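You operate a simulated robot arm through the tools that you are given. There is no shell and no other tool.

You are at the controls of a simulated two-armed robot. One attempt, no reset.

JOB
Swap the board's bobbin with the fewest printed metres for the 60 m one.
Fine: the 60 m one stands on the bench top; board switch off before the swap and on again after; same seat; the one you take out goes on the bench top. Set down upright: what you pick out.

Only the result counts: the job must be done as asked and must still hold three seconds after the hand-in. Knocking over, shifting, dropping, spilling or breaking anything else fails it.

ROBOT AND FRAMES
Two 7-joint arms with fingered hands on one trunk that stands fixed in place. Base frame: the origin is at the foot of the trunk, x ahead of it, y to its left, z up; the work surface is at about z = 0.72. Lengths are in m, angles in rad, forces in N, time in s.
The left shoulder is at [0.05, 0.214, 0.869], the right one opposite. With the tool pointing down near the work surface each hand reaches from about 0.42 to 0.9 m from the base axis, measured 20 degrees to its own side. Payload 3 kg a hand.
Tool frame (each hand has its own): the origin (TCP) lies between the finger pads and is the grasp point; the fingertips stand 0.026 m ahead of it; z points along the fingers, y is the line along which they close. Largest opening 0.132 m; the body of the gripper starts 0.073 m behind the TCP. The gripper is a hand of 3 fingers: y runs from the thumb to the fingers, the wrist lies at [0, 0, -0.229] in the tool frame, and closing takes about 1.5 s.
Orientation is that of the tool frame in the base frame, as a unit quaternion [w, x, y, z]. With the fingers straight down and closing along the base's y, the tool's x points along the base's -x, its y along +y and its z along -z.

CONTROLS
- The arms move only by the tool arm_command. It takes "left_deltas", "right_deltas" or both (then of equal length, played together; a hand with none holds still); each is a list of rows, each a list of 7 numbers: the shift along the tool's x, y, z in units of 300 mm (1.0 is 300 mm), then the turn, a rotation vector about the tool's x, y, z in units of 60 degrees (1.0 is 60 degrees), then the opening in per cent of the stroke, from 0 (shut) to 100 (fully open). In form: [[dx, dy, dz, rx, ry, rz, gripper], ...]. A call has 1 to 20 rows; each row is the pose to reach, as a shift and turn from the pose commanded when the call began, along the tool's axes at that moment. A call with a number of a shift or a turn outside -1 to 1 is refused whole. A row lasts 0.2 s, in which the tool goes at most 0.05 m and 0.15 rad; a call with a longer step from one row to the next is refused whole, and so is a gripper value outside its range. A pose out of reach is approached as far as the arm can. The call stops where the force on the tool passes 40 N (or 10 N more than at its start, if that is more) or the arm is blocked; 0.2 s more then pass. Each finger travels about 0.072 m/s and halts on what it meets, pressing with about 29 N; the grip force reading is that of the motor and also rises with nothing between the fingers. The clock runs only during rows and for 0.2 s after the last one: add rows that repeat a pose to give the fingers time. It gives the time, the measured TCP pose, the force on the tool (base axes), the opening and the grip force at its end, in the units of the frame above (readings bear some noise), with the torque about the TCP (base axes, N m) and any sound that the robot's microphone picked up, and new pictures: "pictures" is both (left out), scene, wrist or none (wrist: the cameras of the hands that moved).
- Cameras (640 x 400 px; columns grow to the right, rows downward): "scene" is now at [0.031, -0.0353, 1.5015]; the picture's right is [-0.40, -0.92, 0.00], its down [-0.58, 0.25, -0.78] and it looks along [0.71, -0.31, -0.63] (base axes); focal length 247 px, centre (320, 200). "left" rides on the left gripper at [-0.062, 0.003, -0.092] in its tool frame; the picture's right is [-0.05, -1.00, 0.00], its down [0.83, -0.04, -0.56] and it looks along [0.55, -0.03, 0.83] (tool axes); focal length 230 px, centre (320, 200). "right" rides on the right gripper at [0.062, 0.003, -0.092] in its tool frame; the picture's right is [-0.05, 1.00, 0.00], its down [-0.83, -0.04, -0.56] and it looks along [-0.55, -0.03, 0.83] (tool axes); focal length 230 px, centre (320, 200). There is no depth. A picture from a camera that has moved, and an enlarged one, comes with that camera's place and axes in the base frame and with its lens.
- hand_shape(shape, hand): the hand has 3 fingers and takes this shape, open, in about a second: jaw (thumb against the fingers, like two jaws); tri (thumb and two fingers); tip (a fingertip pinch); poke (one finger out to press); point (the index stretched); flat (the hand flat); cup (the hand cupped); fist (a fist). The gripper value then closes the fingers along that shape, each until it touches; the sizes above hold for jaw. It gives what a move gives, with no picture.
- aim_head(pan, tilt): turns the head with the scene camera to pan (to the left, within 1.501 rad either way) and tilt (down, from -0.506 to 1.204), counted from straight ahead of the robot. It gives what a move gives, and a new picture of the scene camera.
- close_up(camera, box): a new picture of the part [left, top, right, bottom] of that camera's present view, enlarged. It takes no simulated time.
- sign_off(): hands the job in; it is judged then, once.

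Places have to be worked out from the pictures, the camera data and where the tool is seen. Open the grippers and draw the arms clear of the work before you hand the job in, unless the task says otherwise.

The tools are called after "Request:" as a command line: name --argument value ..., lists and objects as JSON in quotes. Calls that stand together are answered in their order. arm_command: Moves the arms, as the interface text tells. Its arguments: {"type":"object","properties":{"left_deltas":{"type":"array","items":{"type":"array","items":{"type":"number"}}},"right_deltas":{"type":"array","items":{"type":"array","items":{"type":"number"}}},"pictures":{"type":"string","enum":["both","scene","wrist","none"]}},"required":[]} The other tools are called the same way: hand_shape (shape, hand) gives the hand a shape; aim_head (pan, tilt) turns the head that bears the scene camera; close_up (camera, box) takes an enlarged picture of a part of a camera's view; sign_off () hands the job in.

At the start:

```text
time_s: 0.0
left_tool_pos: [0.7282, 0.2998, 1.0197]
left_orientation: [-0.001, 0.0, 1.0, 0.0]
left_force: [0.3, -0.7, -0.7]
left_wrist_torque: [-0.02, -0.01, -0.03]
left_grip_width: 0.132
left_gripper_force: 0.0
left_shape: jaw
right_tool_pos: [0.5943, -0.2087, 1.0979]
right_orientation: [0.0, 0.0, 1.0, 0.0]
right_force: [0.4, -0.7, -0.6]
right_wrist_torque: [0.01, 0.01, -0.01]
right_grip_width: 0.132
right_gripper_force: 0.1
right_shape: jaw
head pan, tilt: [-0.412, 0.684]
```

scene: 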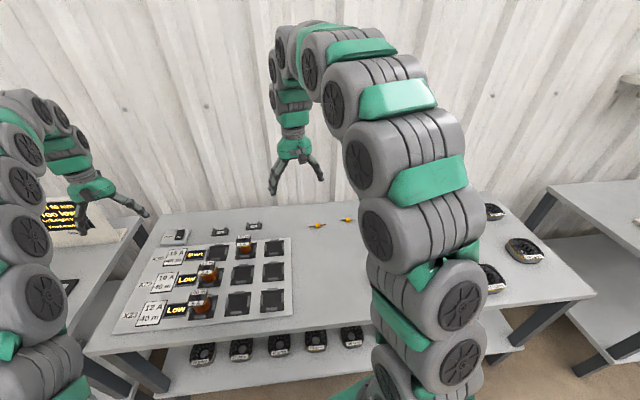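
right: 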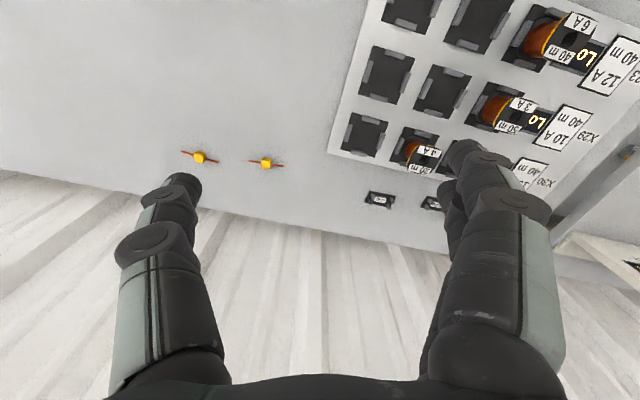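
left: 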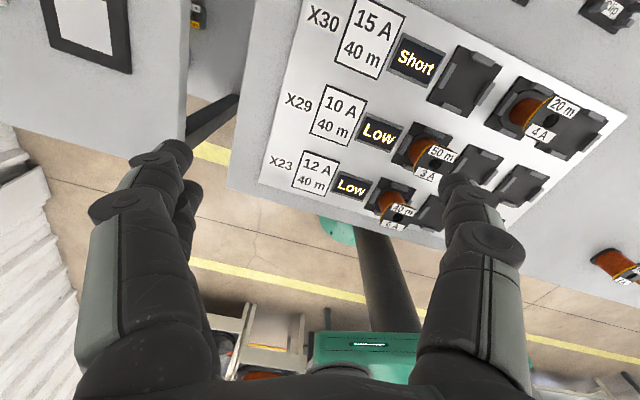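

The pictures show a board with three rows (X30, X29, X23) and bobbins lying in seats; I need to read the labels. I take enlarged pictures of the board from each camera first.

Request:
close_up --camera "scene" --box '[100, 210, 320, 350]'

Request:
close_up --camera "left" --box '[260, 0, 640, 240]'

Request:
close_up --camera "right" --box '[320, 0, 640, 220]'

Request:
close_up --camera "scene" --box '[460, 190, 560, 300]'

Request:
close_up --camera "scene" --box '[0, 170, 160, 300]'

```text
2.86 times, centred on (210, 280) of scene
camera zoom: at [0.031, -0.0353, 1.5015], right [-0.4, -0.92, 0.0], down [-0.58, 0.25, -0.78], along [0.71, -0.31, -0.63], focal length 705 px, centre (634, -29)
```

zoom: 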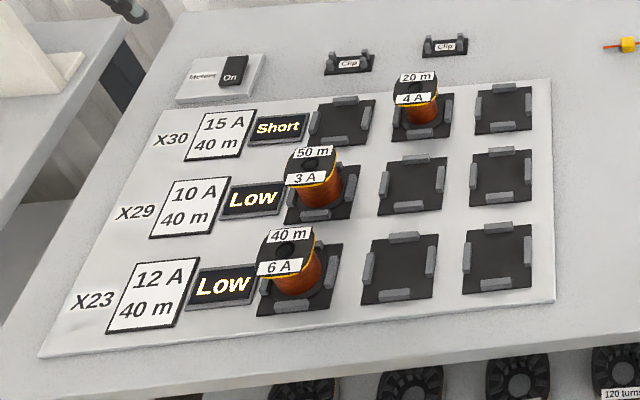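

```text
1.67 times, centred on (450, 120) of left
camera zoom: at [0.7911, 0.303, 1.1132], right [0.05, -1.0, 0.0], down [-0.83, -0.04, 0.56], along [-0.55, -0.03, -0.83], focal length 384 px, centre (103, 333)
```

zoom: 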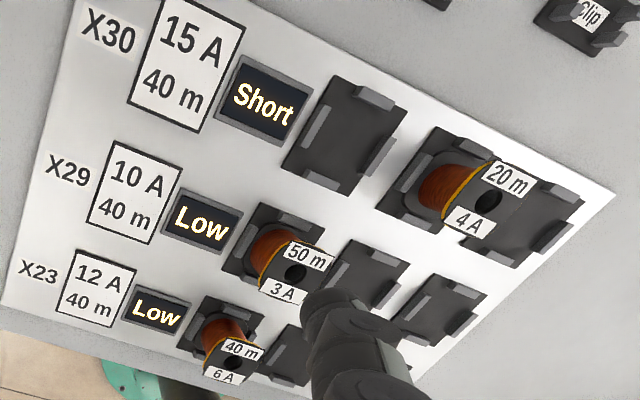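

```text
1.82 times, centred on (480, 110) of right
camera zoom: at [0.534, -0.2054, 1.1901], right [0.05, 1.0, 0.0], down [0.83, -0.04, 0.56], along [0.55, -0.03, -0.83], focal length 418 px, centre (29, 364)
```

zoom: 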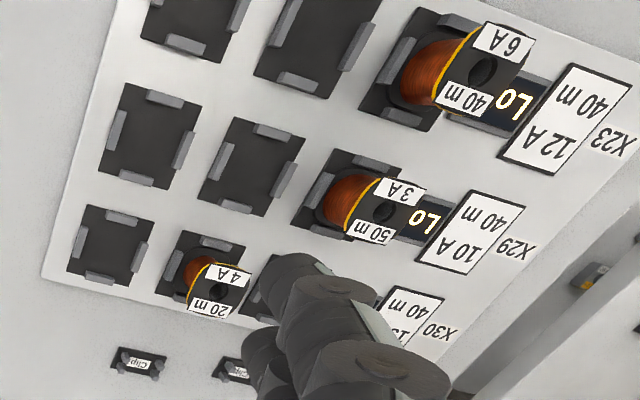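

```text
3.64 times, centred on (510, 245) of scene
camera zoom: at [0.031, -0.0353, 1.5015], right [-0.4, -0.92, 0.0], down [-0.58, 0.25, -0.78], along [0.71, -0.31, -0.63], focal length 898 px, centre (-371, 36)
```

zoom: 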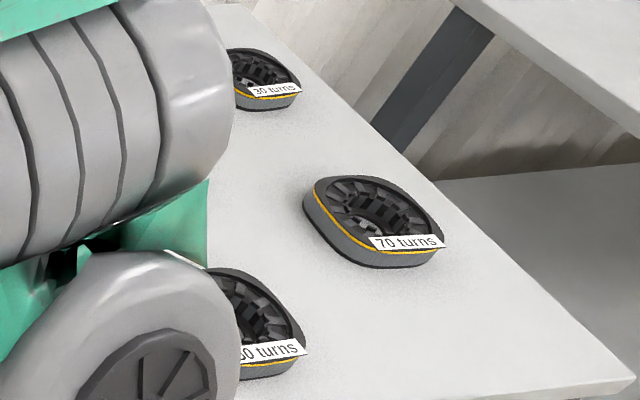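

```text
3.08 times, centred on (80, 235) of scene
camera zoom: at [0.031, -0.0353, 1.5015], right [-0.4, -0.92, 0.0], down [-0.58, 0.25, -0.78], along [0.71, -0.31, -0.63], focal length 760 px, centre (1058, 92)
```

zoom: 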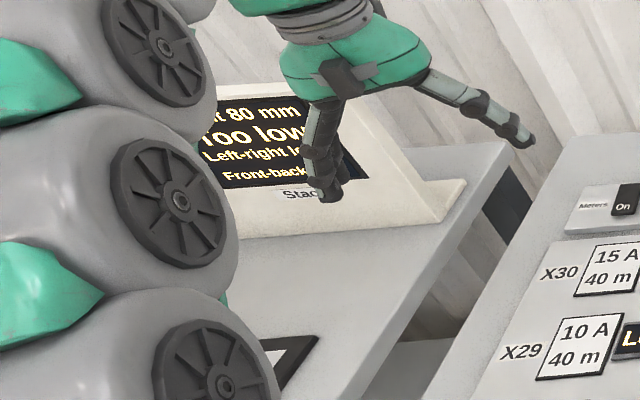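

The board holds 20 m (X30), 50 m (X29) and 40 m (X23) bobbins, so the 20 m one is to come out; the "Meters On" switch is at the back left. Now I look for the 60 m one, probably hidden behind the right arm; the left camera shows an orange thing at its right edge.

Request:
close_up --camera "left" --box '[560, 200, 640, 300]'

Request:
aim_head --pan -0.1 --tilt 0.9

```text
4.00 times, centred on (600, 250) of left
camera zoom: at [0.7911, 0.303, 1.1132], right [0.05, -1.0, 0.0], down [-0.83, -0.04, 0.56], along [-0.55, -0.03, -0.83], focal length 920 px, centre (-800, 0)
```

zoom: 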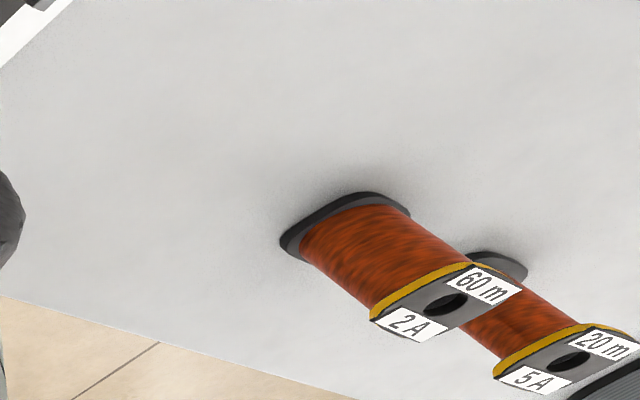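

```text
time_s: 0.8
left_tool_pos: [0.7286, 0.2992, 1.0198]
left_orientation: [0.0, 0.0, 1.0, 0.0]
left_force: [0.3, 0.3, 0.1]
left_wrist_torque: [0.01, 0.03, 0.01]
left_grip_width: 0.1318
left_gripper_force: 0.0
left_shape: jaw
right_tool_pos: [0.5943, -0.2085, 1.0987]
right_orientation: [0.0, 0.0, 1.0, 0.0]
right_force: [0.1, 0.1, 0.1]
right_wrist_torque: [0.01, 0.0, 0.05]
right_grip_width: 0.1315
right_gripper_force: 0.0
right_shape: jaw
head pan, tilt: [-0.099, 0.901]
```

scene: 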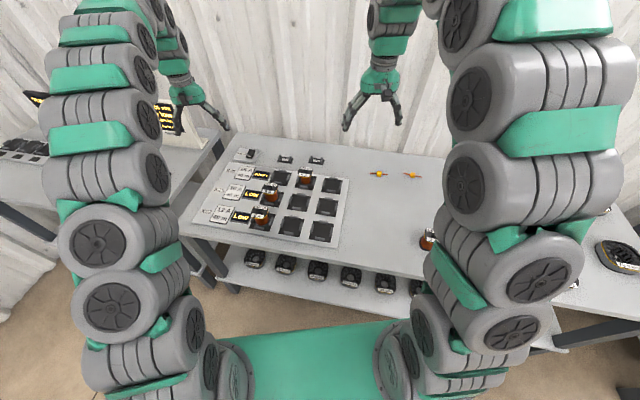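

The 60 m / 2 A bobbin stands on the bench near (0.40, -0.43), beside a 20 m / 5 A one that must stay. I look closer at the switch and the board from the new head pose before moving.

Request:
close_up --camera "scene" --box '[210, 140, 350, 230]'

Request:
close_up --camera "scene" --box '[400, 200, 640, 350]'

Request:
close_up --camera "scene" --box '[225, 140, 275, 172]'

```text
4.44 times, centred on (280, 185) of scene
camera zoom: at [0.0278, -0.0087, 1.484], right [-0.1, -0.99, 0.0], down [-0.78, 0.08, -0.62], along [0.62, -0.06, -0.78], focal length 1097 px, centre (498, 267)
```

zoom: 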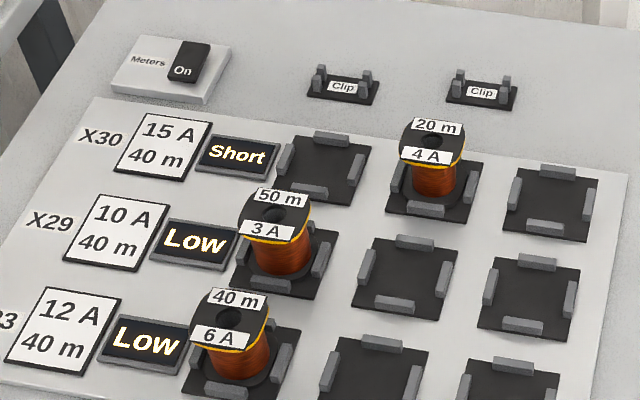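

```text
2.67 times, centred on (520, 275) of scene
camera zoom: at [0.0278, -0.0087, 1.484], right [-0.1, -0.99, 0.0], down [-0.78, 0.08, -0.62], along [0.62, -0.06, -0.78], focal length 658 px, centre (-213, 0)
```

zoom: 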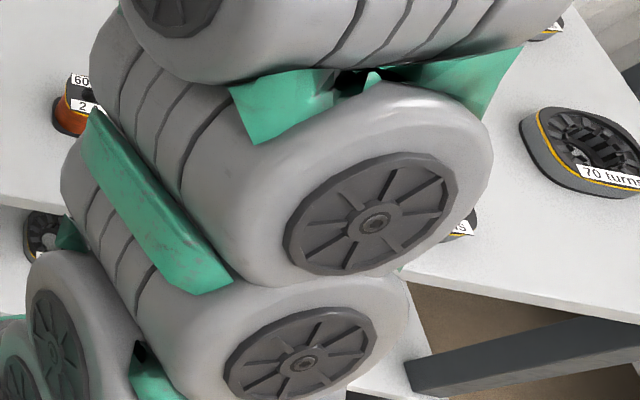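

```text
12.50 times, centred on (250, 156) of scene
camera zoom: at [0.0278, -0.0087, 1.484], right [-0.1, -0.99, 0.0], down [-0.78, 0.08, -0.62], along [0.62, -0.06, -0.78], focal length 3085 px, centre (1195, 750)
```

zoom: 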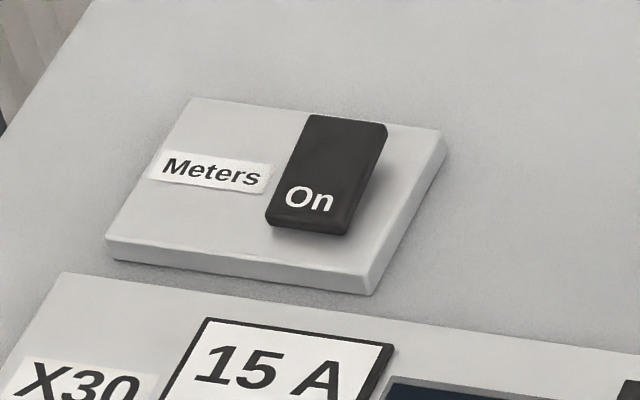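

The switch rocker is near (0.905, 0.218, 0.745), the 20 m bobbin's seat near (0.718, -0.019), and the board is turned about 16° clockwise. I bring the left hand tilted forward for a view of the switch, and the right hand over towards the 60 m bobbin, both staying high.

Request:
arm_command --left_deltas '[[-0.03, -0.034, 0.0, 0, -0.073, 0, 100], [-0.06, -0.068, 0.01, 0, -0.146, 0, 100], [-0.09, -0.102, 0.03, 0, -0.219, 0, 100], [-0.12, -0.136, 0.05, 0, -0.292, 0, 100], [-0.15, -0.17, 0.07, 0, -0.365, 0, 100], [-0.18, -0.204, 0.09, 0, -0.438, 0, 100], [-0.21, -0.238, 0.11, 0, -0.511, 0, 100], [-0.24, -0.272, 0.13, 0, -0.583, 0, 100]]' --right_deltas '[[0.08, -0.08, 0.0, 0, 0, 0, 100], [0.16, -0.16, 0.02, 0, 0, 0, 100], [0.24, -0.24, 0.06, 0, 0, 0, 100], [0.32, -0.32, 0.1, 0, 0, 0, 100], [0.4, -0.4, 0.15, 0, 0, 0, 100], [0.49, -0.48, 0.2, 0, 0, 0, 100], [0.57, -0.56, 0.25, 0, 0, 0, 100], [0.64, -0.63, 0.3, 0, 0, 0, 100]]'

```text
time_s: 2.6
left_tool_pos: [0.8014, 0.2186, 0.982]
left_orientation: [0.301, 0.0, 0.954, 0.0]
left_force: [0.7, -0.3, 0.1]
left_wrist_torque: [0.03, -0.03, 0.01]
left_grip_width: 0.1317
left_gripper_force: 0.3
left_shape: jaw
right_tool_pos: [0.4045, -0.3953, 1.0065]
right_orientation: [0.0, 0.0, 1.0, 0.0]
right_force: [0.9, -0.8, -0.6]
right_wrist_torque: [0.03, 0.05, -0.01]
right_grip_width: 0.1321
right_gripper_force: 0.0
right_shape: jaw
head pan, tilt: [-0.099, 0.901]
camera right: at [0.343, -0.3931, 1.0987], right [0.05, 1.0, 0.0], down [0.83, -0.04, 0.56], along [0.55, -0.03, -0.83], focal length 230 px, centre (320, 200)
camera left: at [0.7993, 0.2215, 1.0927], right [0.04, -1.0, 0.03], down [-1.0, -0.04, -0.02], along [0.02, -0.03, -1.0], focal length 230 px, centre (320, 200)
```

scene: 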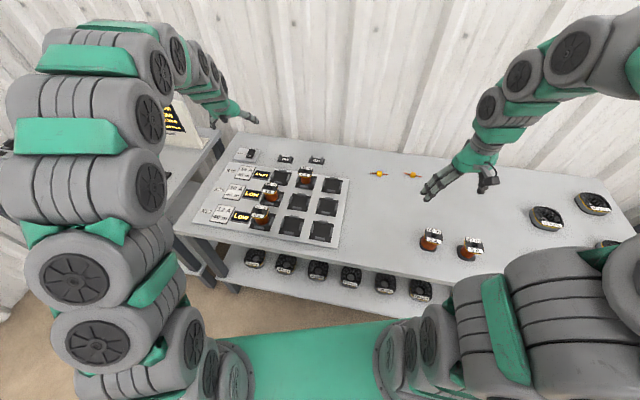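
right: 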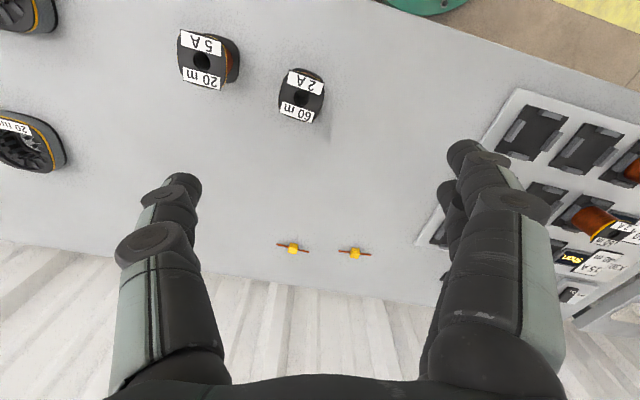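
left: 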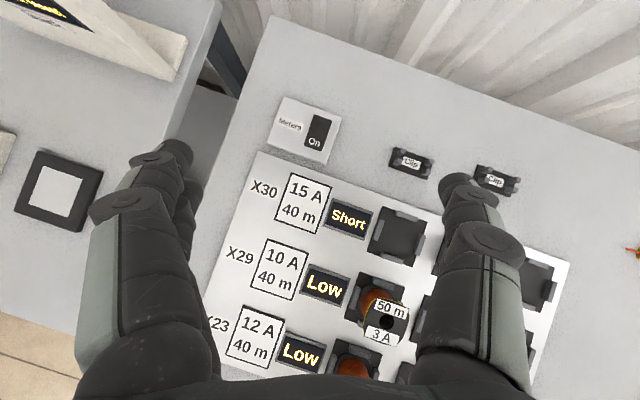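

Both cameras now see their targets: the switch from straight above and the two loose bobbins. I enlarge these areas.

Request:
close_up --camera "left" --box '[260, 80, 360, 170]'

Request:
close_up --camera "right" --box '[160, 10, 360, 135]'

Request:
close_up --camera "scene" --box '[400, 200, 640, 350]'

Request:
close_up --camera "scene" --box '[260, 150, 360, 215]'

```text
4.44 times, centred on (310, 125) of left
camera zoom: at [0.7993, 0.2215, 1.0927], right [0.04, -1.0, 0.03], down [-1.0, -0.04, -0.02], along [0.02, -0.03, -1.0], focal length 1022 px, centre (364, 533)
```

zoom: 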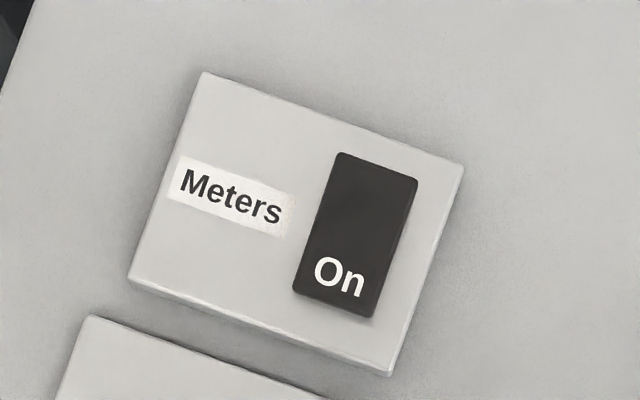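

```text
3.20 times, centred on (260, 72) of right
camera zoom: at [0.343, -0.3931, 1.0987], right [0.05, 1.0, 0.0], down [0.83, -0.04, 0.56], along [0.55, -0.03, -0.83], focal length 736 px, centre (512, 608)
```

zoom: 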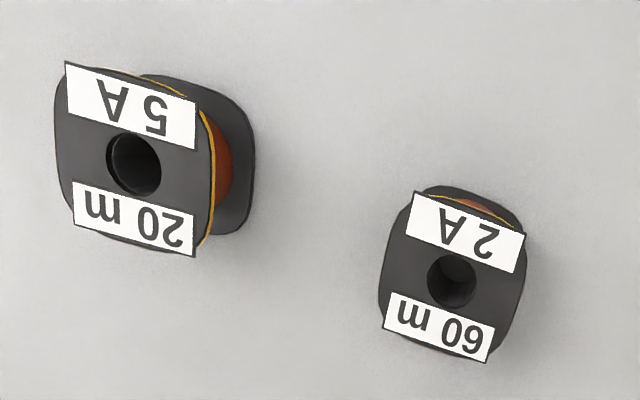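

```text
2.67 times, centred on (520, 275) of scene
camera zoom: at [0.0277, -0.0086, 1.484], right [-0.1, -1.0, 0.0], down [-0.78, 0.08, -0.62], along [0.62, -0.06, -0.78], focal length 658 px, centre (-213, 0)
```

zoom: 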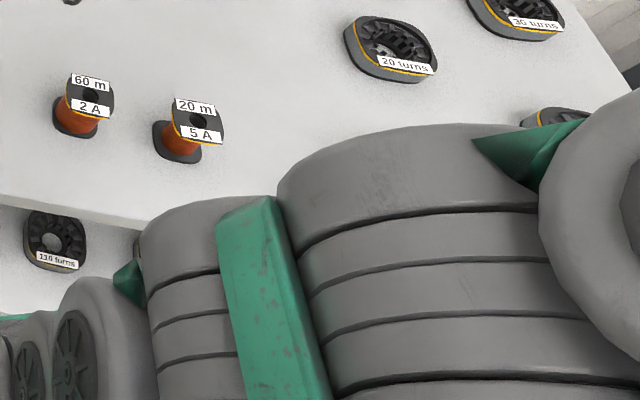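

```text
6.15 times, centred on (310, 182) of scene
camera zoom: at [0.0277, -0.0086, 1.484], right [-0.1, -1.0, 0.0], down [-0.78, 0.08, -0.62], along [0.62, -0.06, -0.78], focal length 1519 px, centre (382, 308)
```

zoom: 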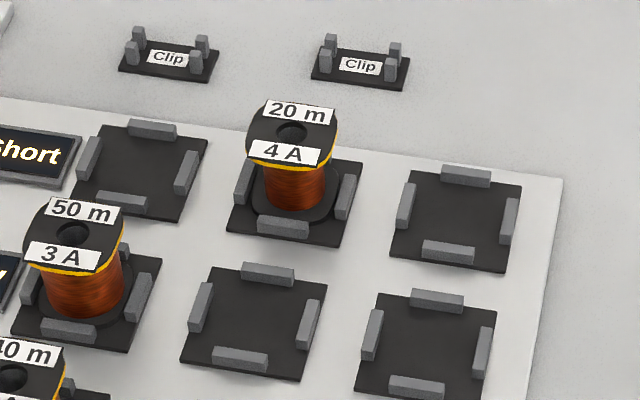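

The rocker's near end bears "On"; I need to know which end is up before pressing. I zoom tightly on it from both cameras.

Request:
close_up --camera "scene" --box '[238, 144, 262, 160]'

Request:
close_up --camera "left" --box '[296, 106, 346, 156]'

Request:
close_up --camera "scene" --box '[295, 165, 325, 195]'

```text
16.00 times, centred on (250, 152) of scene
camera zoom: at [0.0277, -0.0086, 1.484], right [-0.1, -1.0, 0.0], down [-0.78, 0.08, -0.62], along [0.62, -0.06, -0.78], focal length 3949 px, centre (1440, 968)
```

zoom: 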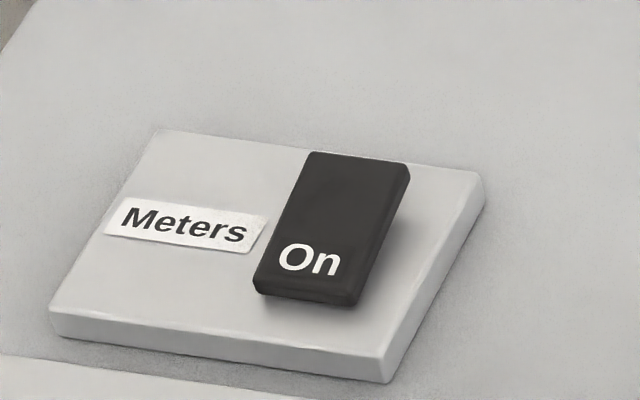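

```text
8.00 times, centred on (321, 131) of left
camera zoom: at [0.7993, 0.2215, 1.0927], right [0.04, -1.0, 0.03], down [-1.0, -0.04, -0.02], along [0.02, -0.03, -1.0], focal length 1841 px, centre (312, 752)
```

zoom: 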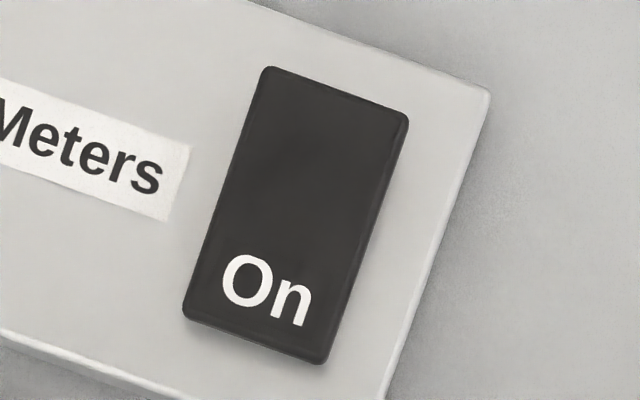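

```text
13.33 times, centred on (310, 180) of scene
camera zoom: at [0.0277, -0.0086, 1.484], right [-0.1, -1.0, 0.0], down [-0.78, 0.08, -0.62], along [0.62, -0.06, -0.78], focal length 3291 px, centre (453, 467)
```

zoom: 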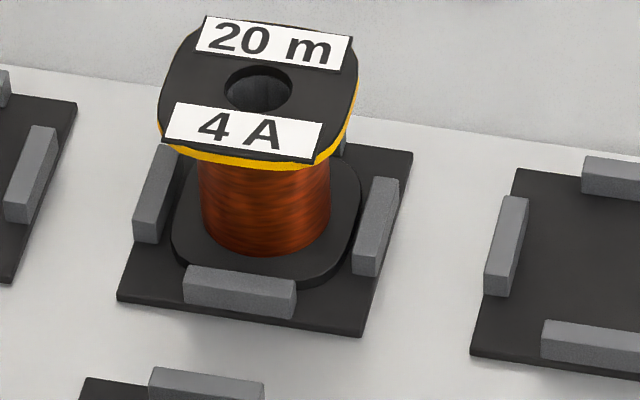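

The rocker's far end stands up (near "On" end is down), so pressing the far end at about (0.923, 0.213) should turn it off. I give the left hand the poke shape and look where its fingertip is.

Request:
hand_shape --shape "poke" --hand "left"

Request:
close_up --camera "left" --box '[0, 0, 640, 400]'

Request:
close_up --camera "scene" --box '[150, 40, 310, 180]'

```text
time_s: 3.5
left_tool_pos: [0.801, 0.2177, 0.9832]
left_orientation: [0.299, 0.001, 0.954, -0.001]
left_force: [-0.6, -1.1, 0.7]
left_wrist_torque: [-0.01, 0.0, -0.01]
left_grip_width: 0.0002
left_gripper_force: 0.0
left_shape: poke
right_tool_pos: [0.404, -0.395, 1.0066]
right_orientation: [0.0, 0.0, 1.0, 0.0]
right_force: [0.5, 0.2, 0.8]
right_wrist_torque: [0.01, -0.04, -0.01]
right_grip_width: 0.1318
right_gripper_force: 0.1
right_shape: jaw
head pan, tilt: [-0.099, 0.901]
```

```text
1.00 times, centred on (320, 200) of left (not enlarged: the box is as wide or as high as the picture)
camera zoom: at [0.7995, 0.2216, 1.0932], right [0.04, -1.0, 0.03], down [-1.0, -0.04, -0.02], along [0.02, -0.03, -1.0], focal length 230 px, centre (320, 200)
```

zoom: 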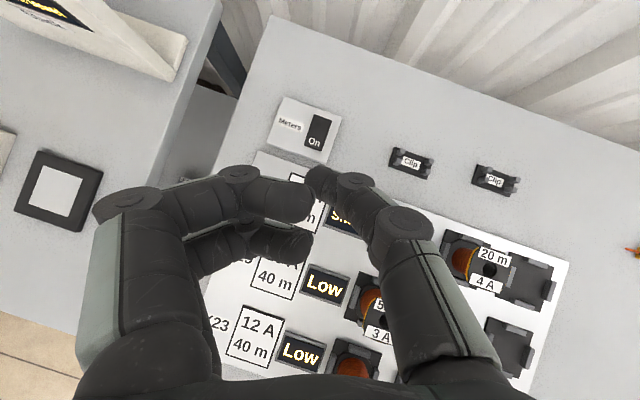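

```text
2.86 times, centred on (230, 110) of scene
camera zoom: at [0.0277, -0.0086, 1.484], right [-0.1, -1.0, 0.0], down [-0.78, 0.08, -0.62], along [0.62, -0.06, -0.78], focal length 705 px, centre (577, 457)
```

zoom: 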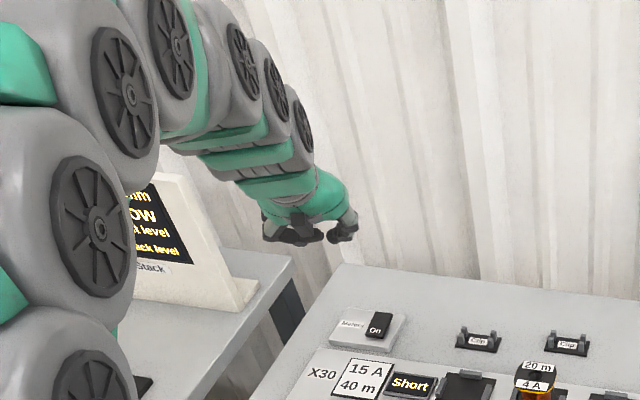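

The fingers may still be moving into the poke shape; I let a little time pass without motion and look again.

Request:
arm_command --left_deltas '[[0, 0, 0, 0, 0, 0, 100], [0, 0, 0, 0, 0, 0, 100], [0, 0, 0, 0, 0, 0, 100], [0, 0, 0, 0, 0, 0, 100]]' --pictures "wrist"

Request:
close_up --camera "scene" --box '[200, 80, 260, 120]'

```text
time_s: 4.5
left_tool_pos: [0.8007, 0.2178, 0.9818]
left_orientation: [0.3, 0.0, 0.954, 0.0]
left_force: [0.9, 0.3, 0.5]
left_wrist_torque: [0.01, 0.02, 0.01]
left_grip_width: 0.0003
left_gripper_force: 0.1
left_shape: poke
right_tool_pos: [0.4034, -0.3969, 1.0065]
right_orientation: [0.0, 0.0, 1.0, 0.0]
right_force: [0.5, -0.4, 0.5]
right_wrist_torque: [-0.01, -0.02, 0.02]
right_grip_width: 0.1322
right_gripper_force: 0.0
right_shape: jaw
head pan, tilt: [-0.099, 0.901]
camera left: at [0.7995, 0.2215, 1.0931], right [0.04, -1.0, 0.03], down [-1.0, -0.04, -0.02], along [0.02, -0.03, -1.0], focal length 230 px, centre (320, 200)
```

left: 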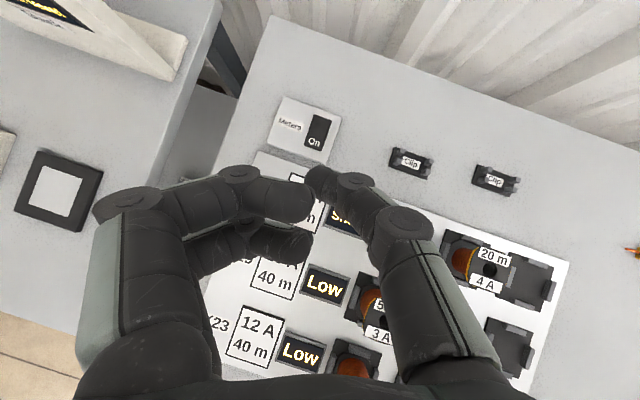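

```text
10.00 times, centred on (230, 100) of scene
camera zoom: at [0.0277, -0.0086, 1.484], right [-0.1, -1.0, 0.0], down [-0.78, 0.08, -0.62], along [0.62, -0.06, -0.78], focal length 2468 px, centre (1220, 1200)
```

zoom: 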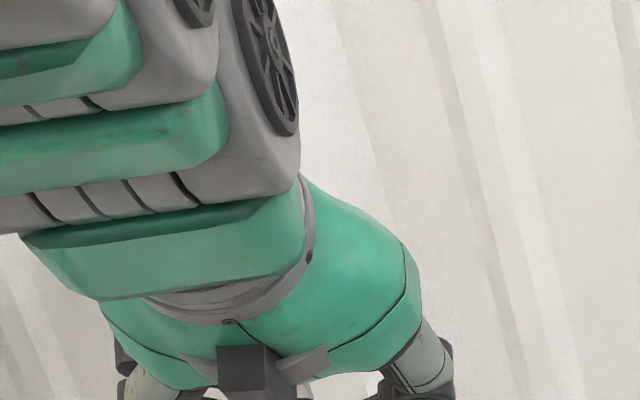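

The poke shape curls two fingers and leaves one tip near the tool axis, but its depth is unclear. I compare with the point shape.

Request:
hand_shape --shape "point" --hand "left"

Request:
arm_command --left_deltas '[[0, 0, 0, 0, 0, 0, 100], [0, 0, 0, 0, 0, 0, 100]]' --pictures "both"

```text
time_s: 5.4
left_tool_pos: [0.8016, 0.2195, 0.9818]
left_orientation: [0.301, 0.0, 0.954, 0.0]
left_force: [-0.4, 1.2, 0.0]
left_wrist_torque: [0.02, 0.03, 0.04]
left_grip_width: 0.0001
left_gripper_force: 0.1
left_shape: point
right_tool_pos: [0.4037, -0.3954, 1.0061]
right_orientation: [0.0, 0.0, 1.0, 0.0]
right_force: [-0.4, 0.6, -0.6]
right_wrist_torque: [0.0, 0.02, 0.01]
right_grip_width: 0.1321
right_gripper_force: 0.0
right_shape: jaw
head pan, tilt: [-0.099, 0.901]
```

```text
time_s: 6.0
left_tool_pos: [0.8008, 0.2189, 0.9807]
left_orientation: [0.301, -0.001, 0.954, 0.0]
left_force: [-0.4, 0.3, -1.0]
left_wrist_torque: [-0.01, 0.0, 0.05]
left_grip_width: 0.0001
left_gripper_force: 0.0
left_shape: point
right_tool_pos: [0.4052, -0.3965, 1.0068]
right_orientation: [0.0, 0.0, 1.0, 0.0]
right_force: [0.6, 0.0, 0.7]
right_wrist_torque: [0.0, -0.01, 0.0]
right_grip_width: 0.1319
right_gripper_force: 0.1
right_shape: jaw
head pan, tilt: [-0.099, 0.901]
camera left: at [0.7994, 0.2215, 1.0931], right [0.04, -1.0, 0.03], down [-1.0, -0.04, -0.02], along [0.02, -0.03, -1.0], focal length 230 px, centre (320, 200)
```

scene: 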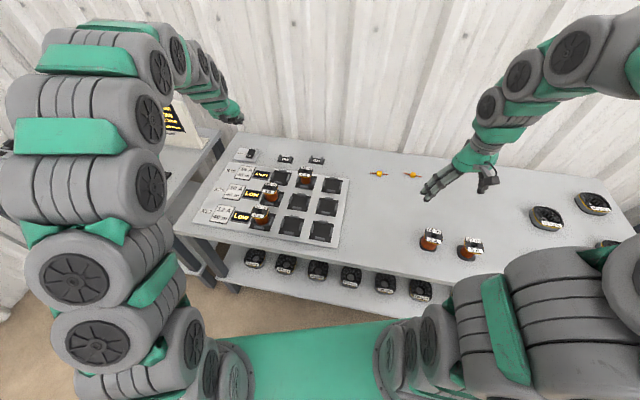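
left: 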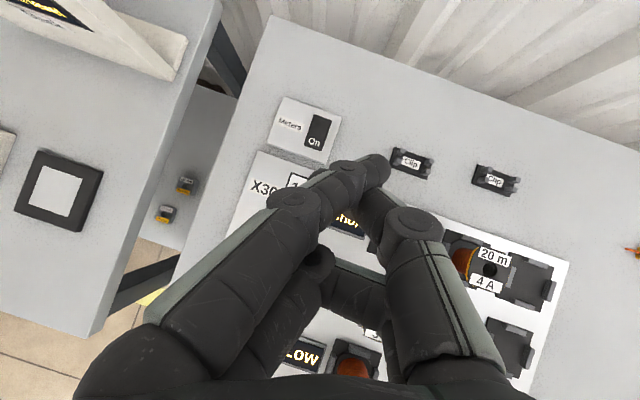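

Point stretches the index but off the tool axis. I check the closed jaw shape, whose size is known (tips 26 mm ahead of the TCP).

Request:
hand_shape --shape "jaw" --hand "left"

Request:
arm_command --left_deltas '[[0, 0, 0, 0, 0, 0, 0], [0, 0, 0, 0, 0, 0, 0], [0, 0, 0, 0, 0, 0, 0], [0, 0, 0, 0, 0, 0, 0], [0, 0, 0, 0, 0, 0, 0], [0, 0, 0, 0, 0, 0, 0], [0, 0, 0, 0, 0, 0, 0], [0, 0, 0, 0, 0, 0, 0]]' --pictures "wrist"

```text
time_s: 6.9
left_tool_pos: [0.8005, 0.2177, 0.9826]
left_orientation: [0.301, -0.001, 0.954, 0.001]
left_force: [-0.1, 0.0, -0.2]
left_wrist_torque: [-0.01, 0.03, -0.01]
left_grip_width: 0.095
left_gripper_force: 0.1
left_shape: jaw
right_tool_pos: [0.403, -0.3958, 1.0063]
right_orientation: [0.0, 0.001, 1.0, 0.0]
right_force: [0.8, -1.2, 0.2]
right_wrist_torque: [-0.02, -0.03, -0.04]
right_grip_width: 0.1316
right_gripper_force: 0.1
right_shape: jaw
head pan, tilt: [-0.099, 0.901]
```

```text
time_s: 8.7
left_tool_pos: [0.8023, 0.2178, 0.9824]
left_orientation: [0.301, 0.0, 0.954, -0.001]
left_force: [0.7, -0.1, 0.2]
left_wrist_torque: [0.01, 0.01, 0.01]
left_grip_width: 0.0
left_gripper_force: 29.2
left_shape: jaw
right_tool_pos: [0.4035, -0.3946, 1.008]
right_orientation: [0.0, 0.0, 1.0, 0.0]
right_force: [0.5, 0.0, -0.4]
right_wrist_torque: [-0.02, 0.02, -0.05]
right_grip_width: 0.1318
right_gripper_force: 0.1
right_shape: jaw
head pan, tilt: [-0.099, 0.901]
camera left: at [0.7995, 0.2215, 1.0932], right [0.04, -1.0, 0.03], down [-1.0, -0.04, -0.02], along [0.02, -0.03, -1.0], focal length 230 px, centre (320, 200)
```

left: 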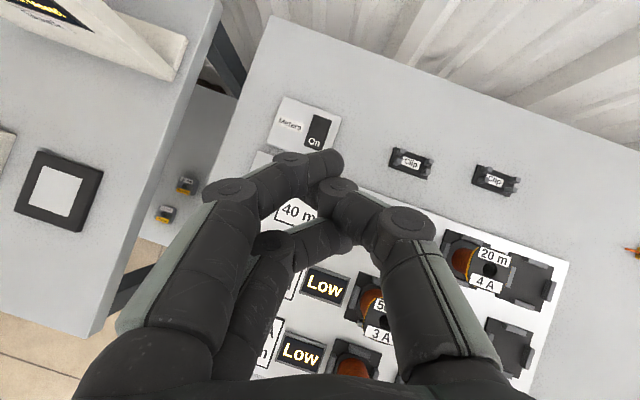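

In the poke shape the thumb tip leads on the tool axis (about 26 mm ahead) with the other fingers hooked well behind, so I use that. I reshape the left hand and move it to hover with the tip about 45 mm over the rocker's far end.

Request:
hand_shape --shape "poke" --hand "left"

Request:
arm_command --left_deltas '[[0.001, -0.003, 0.1, 0, 0.02, 0, 100], [0.001, -0.006, 0.2, 0, 0.04, 0, 100], [0.001, -0.009, 0.32, 0, 0.07, 0, 100], [0.002, -0.012, 0.43, 0, 0.1, 0, 100], [0.002, -0.015, 0.54, 0, 0.12, 0, 100], [0.003, -0.017, 0.645, 0, 0.133, 0, 100], [0.003, -0.017, 0.645, 0, 0.133, 0, 100]]' --pictures "both"

```text
time_s: 9.6
left_tool_pos: [0.8008, 0.2172, 0.9825]
left_orientation: [0.301, 0.0, 0.954, 0.0]
left_force: [0.6, -0.3, 0.3]
left_wrist_torque: [-0.02, -0.02, 0.01]
left_grip_width: 0.0
left_gripper_force: 0.0
left_shape: poke
right_tool_pos: [0.4043, -0.3951, 1.0077]
right_orientation: [0.0, 0.0, 1.0, 0.0]
right_force: [-0.6, -0.8, -0.1]
right_wrist_torque: [-0.01, 0.01, -0.02]
right_grip_width: 0.1318
right_gripper_force: 0.1
right_shape: jaw
head pan, tilt: [-0.099, 0.901]
```

```text
time_s: 11.2
left_tool_pos: [0.9092, 0.2126, 0.8244]
left_orientation: [0.234, 0.0, 0.972, 0.0]
left_force: [-1.0, -1.0, 0.3]
left_wrist_torque: [0.0, -0.01, -0.02]
left_grip_width: 0.0
left_gripper_force: 0.2
left_shape: poke
right_tool_pos: [0.4053, -0.3958, 1.0071]
right_orientation: [-0.001, 0.0, 1.0, 0.0]
right_force: [0.5, 0.3, 0.4]
right_wrist_torque: [0.02, -0.01, -0.04]
right_grip_width: 0.1317
right_gripper_force: 0.1
right_shape: jaw
head pan, tilt: [-0.099, 0.901]
camera left: at [0.9237, 0.2152, 0.934], right [0.05, -1.0, 0.02], down [-0.99, -0.04, 0.12], along [-0.12, -0.03, -0.99], focal length 230 px, centre (320, 200)
```

scene: 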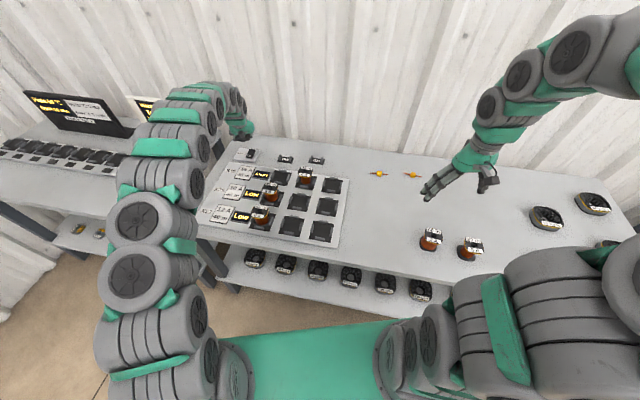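
left: 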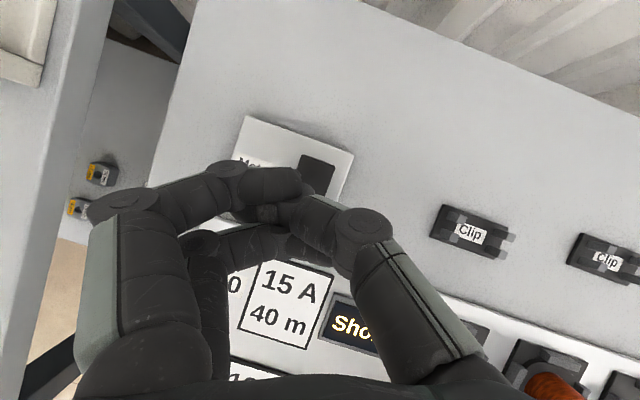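

The hand looks different from the earlier poke pose (thumb partly under the index). I hold still briefly and enlarge the view to see the true finger pose.

Request:
arm_command --left_deltas '[[0, 0, 0, 0, 0, 0, 100], [0, 0, 0, 0, 0, 0, 100], [0, 0, 0, 0, 0, 0, 100]]' --pictures "wrist"

Request:
close_up --camera "left" --box '[160, 100, 400, 280]'

Request:
close_up --camera "scene" --box '[215, 95, 275, 165]'

```text
time_s: 12.0
left_tool_pos: [0.9083, 0.2124, 0.8231]
left_orientation: [0.233, 0.001, 0.973, 0.0]
left_force: [0.6, 0.6, -0.7]
left_wrist_torque: [-0.01, 0.02, -0.01]
left_grip_width: 0.0001
left_gripper_force: 0.1
left_shape: poke
right_tool_pos: [0.4049, -0.3963, 1.0065]
right_orientation: [0.0, 0.0, 1.0, 0.0]
right_force: [0.4, -0.2, -1.0]
right_wrist_torque: [0.0, 0.03, 0.01]
right_grip_width: 0.1318
right_gripper_force: 0.1
right_shape: jaw
head pan, tilt: [-0.099, 0.901]
camera left: at [0.9235, 0.2153, 0.9342], right [0.05, -1.0, 0.02], down [-0.99, -0.04, 0.12], along [-0.12, -0.03, -0.99], focal length 230 px, centre (320, 200)
```

left: 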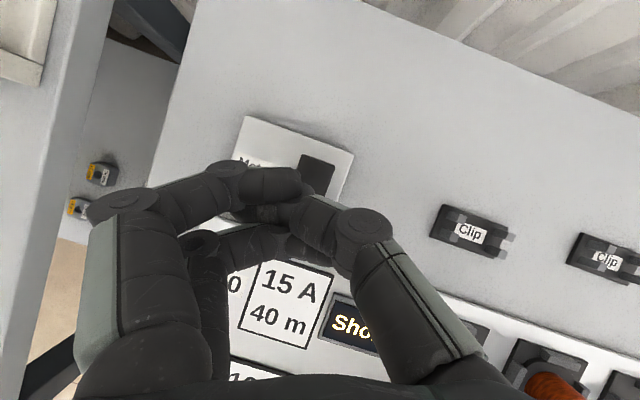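

```text
2.22 times, centred on (280, 190) of left
camera zoom: at [0.9235, 0.2153, 0.9342], right [0.05, -1.0, 0.02], down [-0.99, -0.04, 0.12], along [-0.12, -0.03, -0.99], focal length 511 px, centre (409, 222)
```

zoom: 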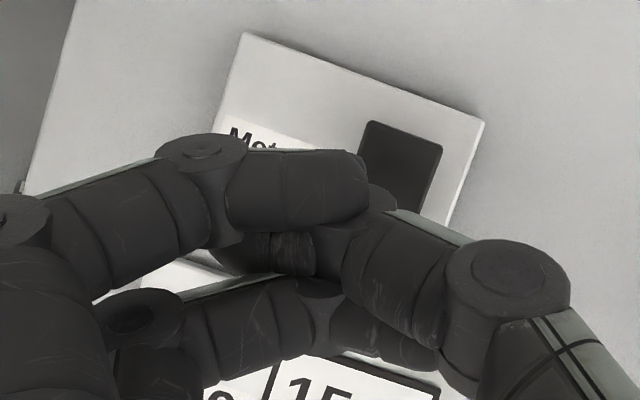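

```text
5.71 times, centred on (245, 130) of scene
camera zoom: at [0.0277, -0.0086, 1.484], right [-0.1, -1.0, 0.0], down [-0.78, 0.08, -0.62], along [0.62, -0.06, -0.78], focal length 1410 px, centre (749, 600)
```

zoom: 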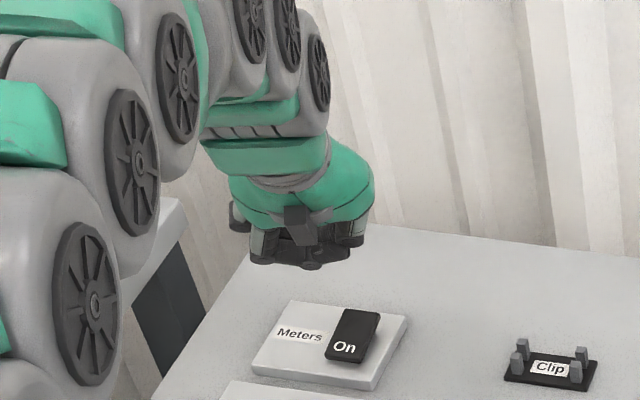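

In this pose no finger clearly sticks out, so I will not press like this. I lift 60 mm, reopen the hand, then try the point shape afresh and look from both cameras.

Request:
arm_command --left_deltas '[[0, 0, -0.1, 0, 0, 0, 100], [0, 0, -0.2, 0, 0, 0, 100], [0, 0, -0.25, 0, 0, 0, 100]]' --pictures "none"

Request:
hand_shape --shape "jaw" --hand "left"

Request:
arm_command --left_deltas '[[0, 0, 0, 0, 0, 0, 100], [0, 0, 0, 0, 0, 0, 100], [0, 0, 0, 0, 0, 0, 100], [0, 0, 0, 0, 0, 0, 100]]' --pictures "wrist"

Request:
hand_shape --shape "point" --hand "left"

Request:
arm_command --left_deltas '[[0, 0, 0, 0, 0, 0, 100], [0, 0, 0, 0, 0, 0, 100], [0, 0, 0, 0, 0, 0, 100], [0, 0, 0, 0, 0, 0, 100]]' --pictures "wrist"

Request:
close_up --camera "scene" --box '[205, 75, 285, 165]'

```text
time_s: 12.8
left_tool_pos: [0.8779, 0.2124, 0.89]
left_orientation: [0.232, 0.0, 0.973, -0.001]
left_force: [-0.2, -0.2, -0.1]
left_wrist_torque: [0.0, -0.04, 0.05]
left_grip_width: 0.0
left_gripper_force: 0.0
left_shape: poke
right_tool_pos: [0.4032, -0.3956, 1.006]
right_orientation: [0.0, 0.0, 1.0, 0.001]
right_force: [-0.1, 0.6, -0.3]
right_wrist_torque: [0.0, -0.01, 0.02]
right_grip_width: 0.1321
right_gripper_force: 0.0
right_shape: jaw
head pan, tilt: [-0.099, 0.901]
```

```text
time_s: 13.7
left_tool_pos: [0.8781, 0.2134, 0.8898]
left_orientation: [0.234, 0.0, 0.972, 0.0]
left_force: [-0.7, 0.3, -0.6]
left_wrist_torque: [-0.01, 0.01, 0.0]
left_grip_width: 0.0212
left_gripper_force: 0.2
left_shape: jaw
right_tool_pos: [0.4044, -0.3965, 1.0071]
right_orientation: [-0.001, 0.0, 1.0, 0.0]
right_force: [-0.8, 0.4, -0.3]
right_wrist_torque: [0.01, -0.02, -0.01]
right_grip_width: 0.1318
right_gripper_force: 0.1
right_shape: jaw
head pan, tilt: [-0.099, 0.901]
```

```text
time_s: 14.7
left_tool_pos: [0.8769, 0.2143, 0.8901]
left_orientation: [0.233, -0.001, 0.972, 0.0]
left_force: [0.6, 0.0, -0.2]
left_wrist_torque: [0.03, 0.01, -0.01]
left_grip_width: 0.0209
left_gripper_force: 0.0
left_shape: jaw
right_tool_pos: [0.4041, -0.3943, 1.0061]
right_orientation: [0.0, -0.001, 1.0, 0.0]
right_force: [0.3, -0.7, 0.1]
right_wrist_torque: [0.01, 0.01, -0.01]
right_grip_width: 0.1318
right_gripper_force: 0.0
right_shape: jaw
head pan, tilt: [-0.099, 0.901]
camera left: at [0.8915, 0.2165, 1.0003], right [0.05, -1.0, 0.02], down [-0.99, -0.04, 0.12], along [-0.12, -0.03, -0.99], focal length 230 px, centre (320, 200)
```

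left: 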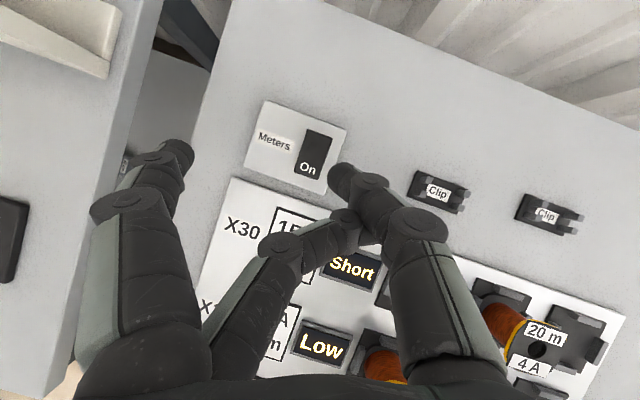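

```text
time_s: 15.6
left_tool_pos: [0.8775, 0.2135, 0.8902]
left_orientation: [0.235, 0.0, 0.972, 0.0]
left_force: [0.3, -0.1, 0.1]
left_wrist_torque: [-0.02, -0.02, 0.0]
left_grip_width: 0.0
left_gripper_force: 0.1
left_shape: point
right_tool_pos: [0.4046, -0.3946, 1.0063]
right_orientation: [0.0, 0.0, 1.0, 0.0]
right_force: [-0.4, -0.3, -0.2]
right_wrist_torque: [0.01, -0.02, -0.01]
right_grip_width: 0.1318
right_gripper_force: 0.0
right_shape: jaw
head pan, tilt: [-0.099, 0.901]
```

```text
time_s: 16.6
left_tool_pos: [0.8786, 0.2145, 0.8902]
left_orientation: [0.233, 0.0, 0.972, 0.0]
left_force: [-0.1, 0.1, -1.9]
left_wrist_torque: [0.0, 0.01, -0.02]
left_grip_width: 0.0001
left_gripper_force: 0.1
left_shape: point
right_tool_pos: [0.4038, -0.3955, 1.0075]
right_orientation: [0.0, 0.0, 1.0, 0.0]
right_force: [-0.1, -0.4, 0.1]
right_wrist_torque: [-0.01, 0.0, -0.02]
right_grip_width: 0.1322
right_gripper_force: 0.0
right_shape: jaw
head pan, tilt: [-0.099, 0.901]
camera left: at [0.8914, 0.2165, 1.0002], right [0.05, -1.0, 0.02], down [-0.99, -0.04, 0.12], along [-0.12, -0.03, -0.99], focal length 230 px, centre (320, 200)
```

left: 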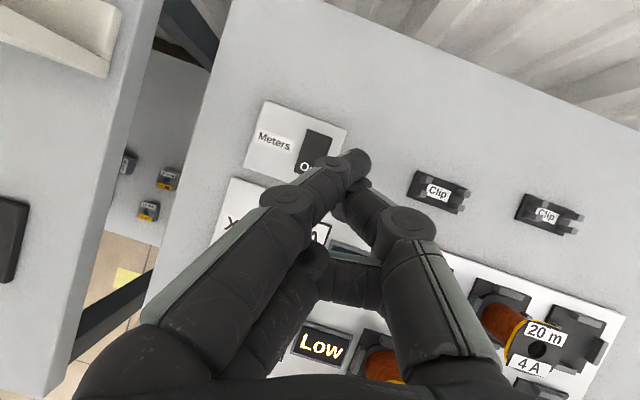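

```text
4.44 times, centred on (245, 120) of scene
camera zoom: at [0.0277, -0.0086, 1.484], right [-0.1, -1.0, 0.0], down [-0.78, 0.08, -0.62], along [0.62, -0.06, -0.78], focal length 1097 px, centre (653, 556)
```

zoom: 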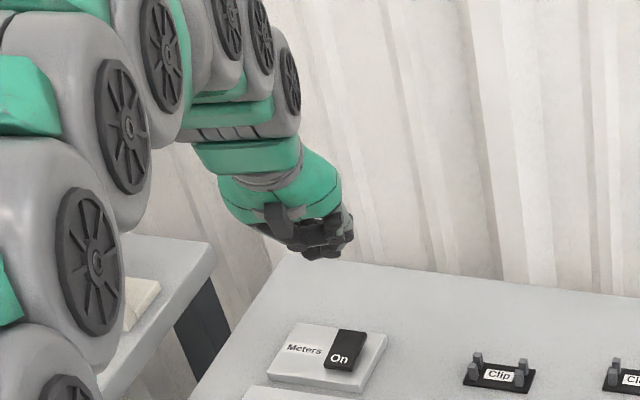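

In the point shape the index tip (with the thumb beside it) leads, at about tool (-0.01, -0.021, 0.024). I move so that this tip hovers about 35 mm above the rocker's far half and check the alignment.

Request:
arm_command --left_deltas '[[0.015, 0.023, 0.09, 0, 0, 0, 100], [0.03, 0.046, 0.19, 0, 0, 0, 100], [0.045, 0.068, 0.287, 0, 0, 0, 100], [0.045, 0.068, 0.287, 0, 0, 0, 100]]' --pictures "wrist"

Request:
close_up --camera "left" --box '[240, 80, 440, 240]'

Request:
close_up --camera "scene" --box '[215, 105, 279, 165]'

```text
time_s: 17.6
left_tool_pos: [0.9045, 0.2346, 0.8051]
left_orientation: [0.232, 0.001, 0.973, 0.0]
left_force: [-0.6, -0.8, -1.0]
left_wrist_torque: [0.02, 0.0, 0.02]
left_grip_width: 0.0
left_gripper_force: 0.2
left_shape: point
right_tool_pos: [0.4042, -0.3964, 1.0067]
right_orientation: [0.0, 0.001, 1.0, 0.0]
right_force: [0.2, -0.4, -0.9]
right_wrist_torque: [0.01, 0.01, 0.02]
right_grip_width: 0.1318
right_gripper_force: 0.2
right_shape: jaw
head pan, tilt: [-0.099, 0.901]
camera left: at [0.9184, 0.2371, 0.9158], right [0.05, -1.0, 0.02], down [-0.99, -0.04, 0.12], along [-0.12, -0.03, -0.99], focal length 230 px, centre (320, 200)
```

left: 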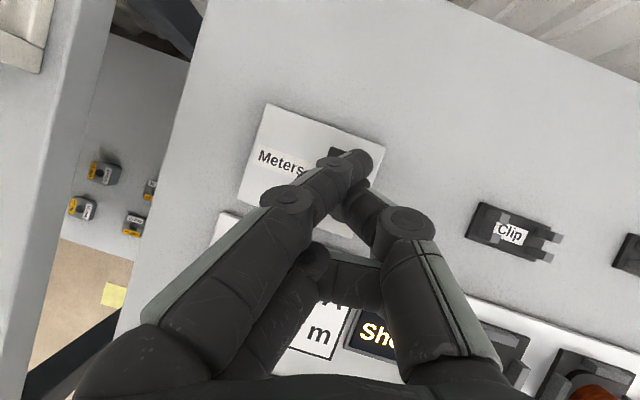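

```text
2.50 times, centred on (340, 160) of left
camera zoom: at [0.9184, 0.2371, 0.9158], right [0.05, -1.0, 0.02], down [-0.99, -0.04, 0.12], along [-0.12, -0.03, -0.99], focal length 575 px, centre (270, 300)
```

zoom: 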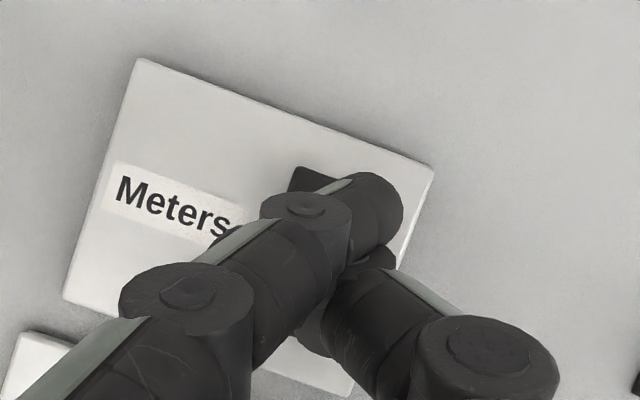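

```text
6.67 times, centred on (247, 135) of scene
camera zoom: at [0.0277, -0.0086, 1.484], right [-0.1, -1.0, 0.0], down [-0.78, 0.08, -0.62], along [0.62, -0.06, -0.78], focal length 1646 px, centre (807, 633)
```

zoom: 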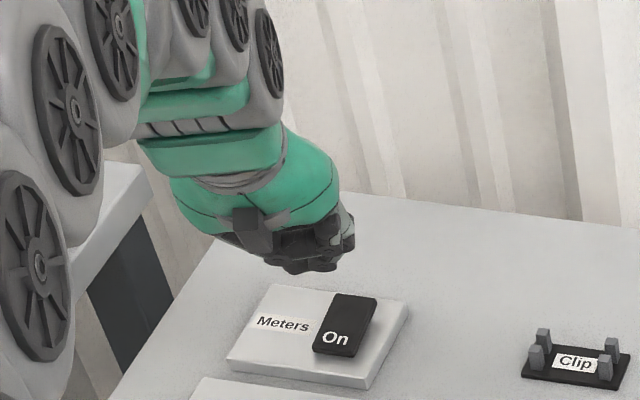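

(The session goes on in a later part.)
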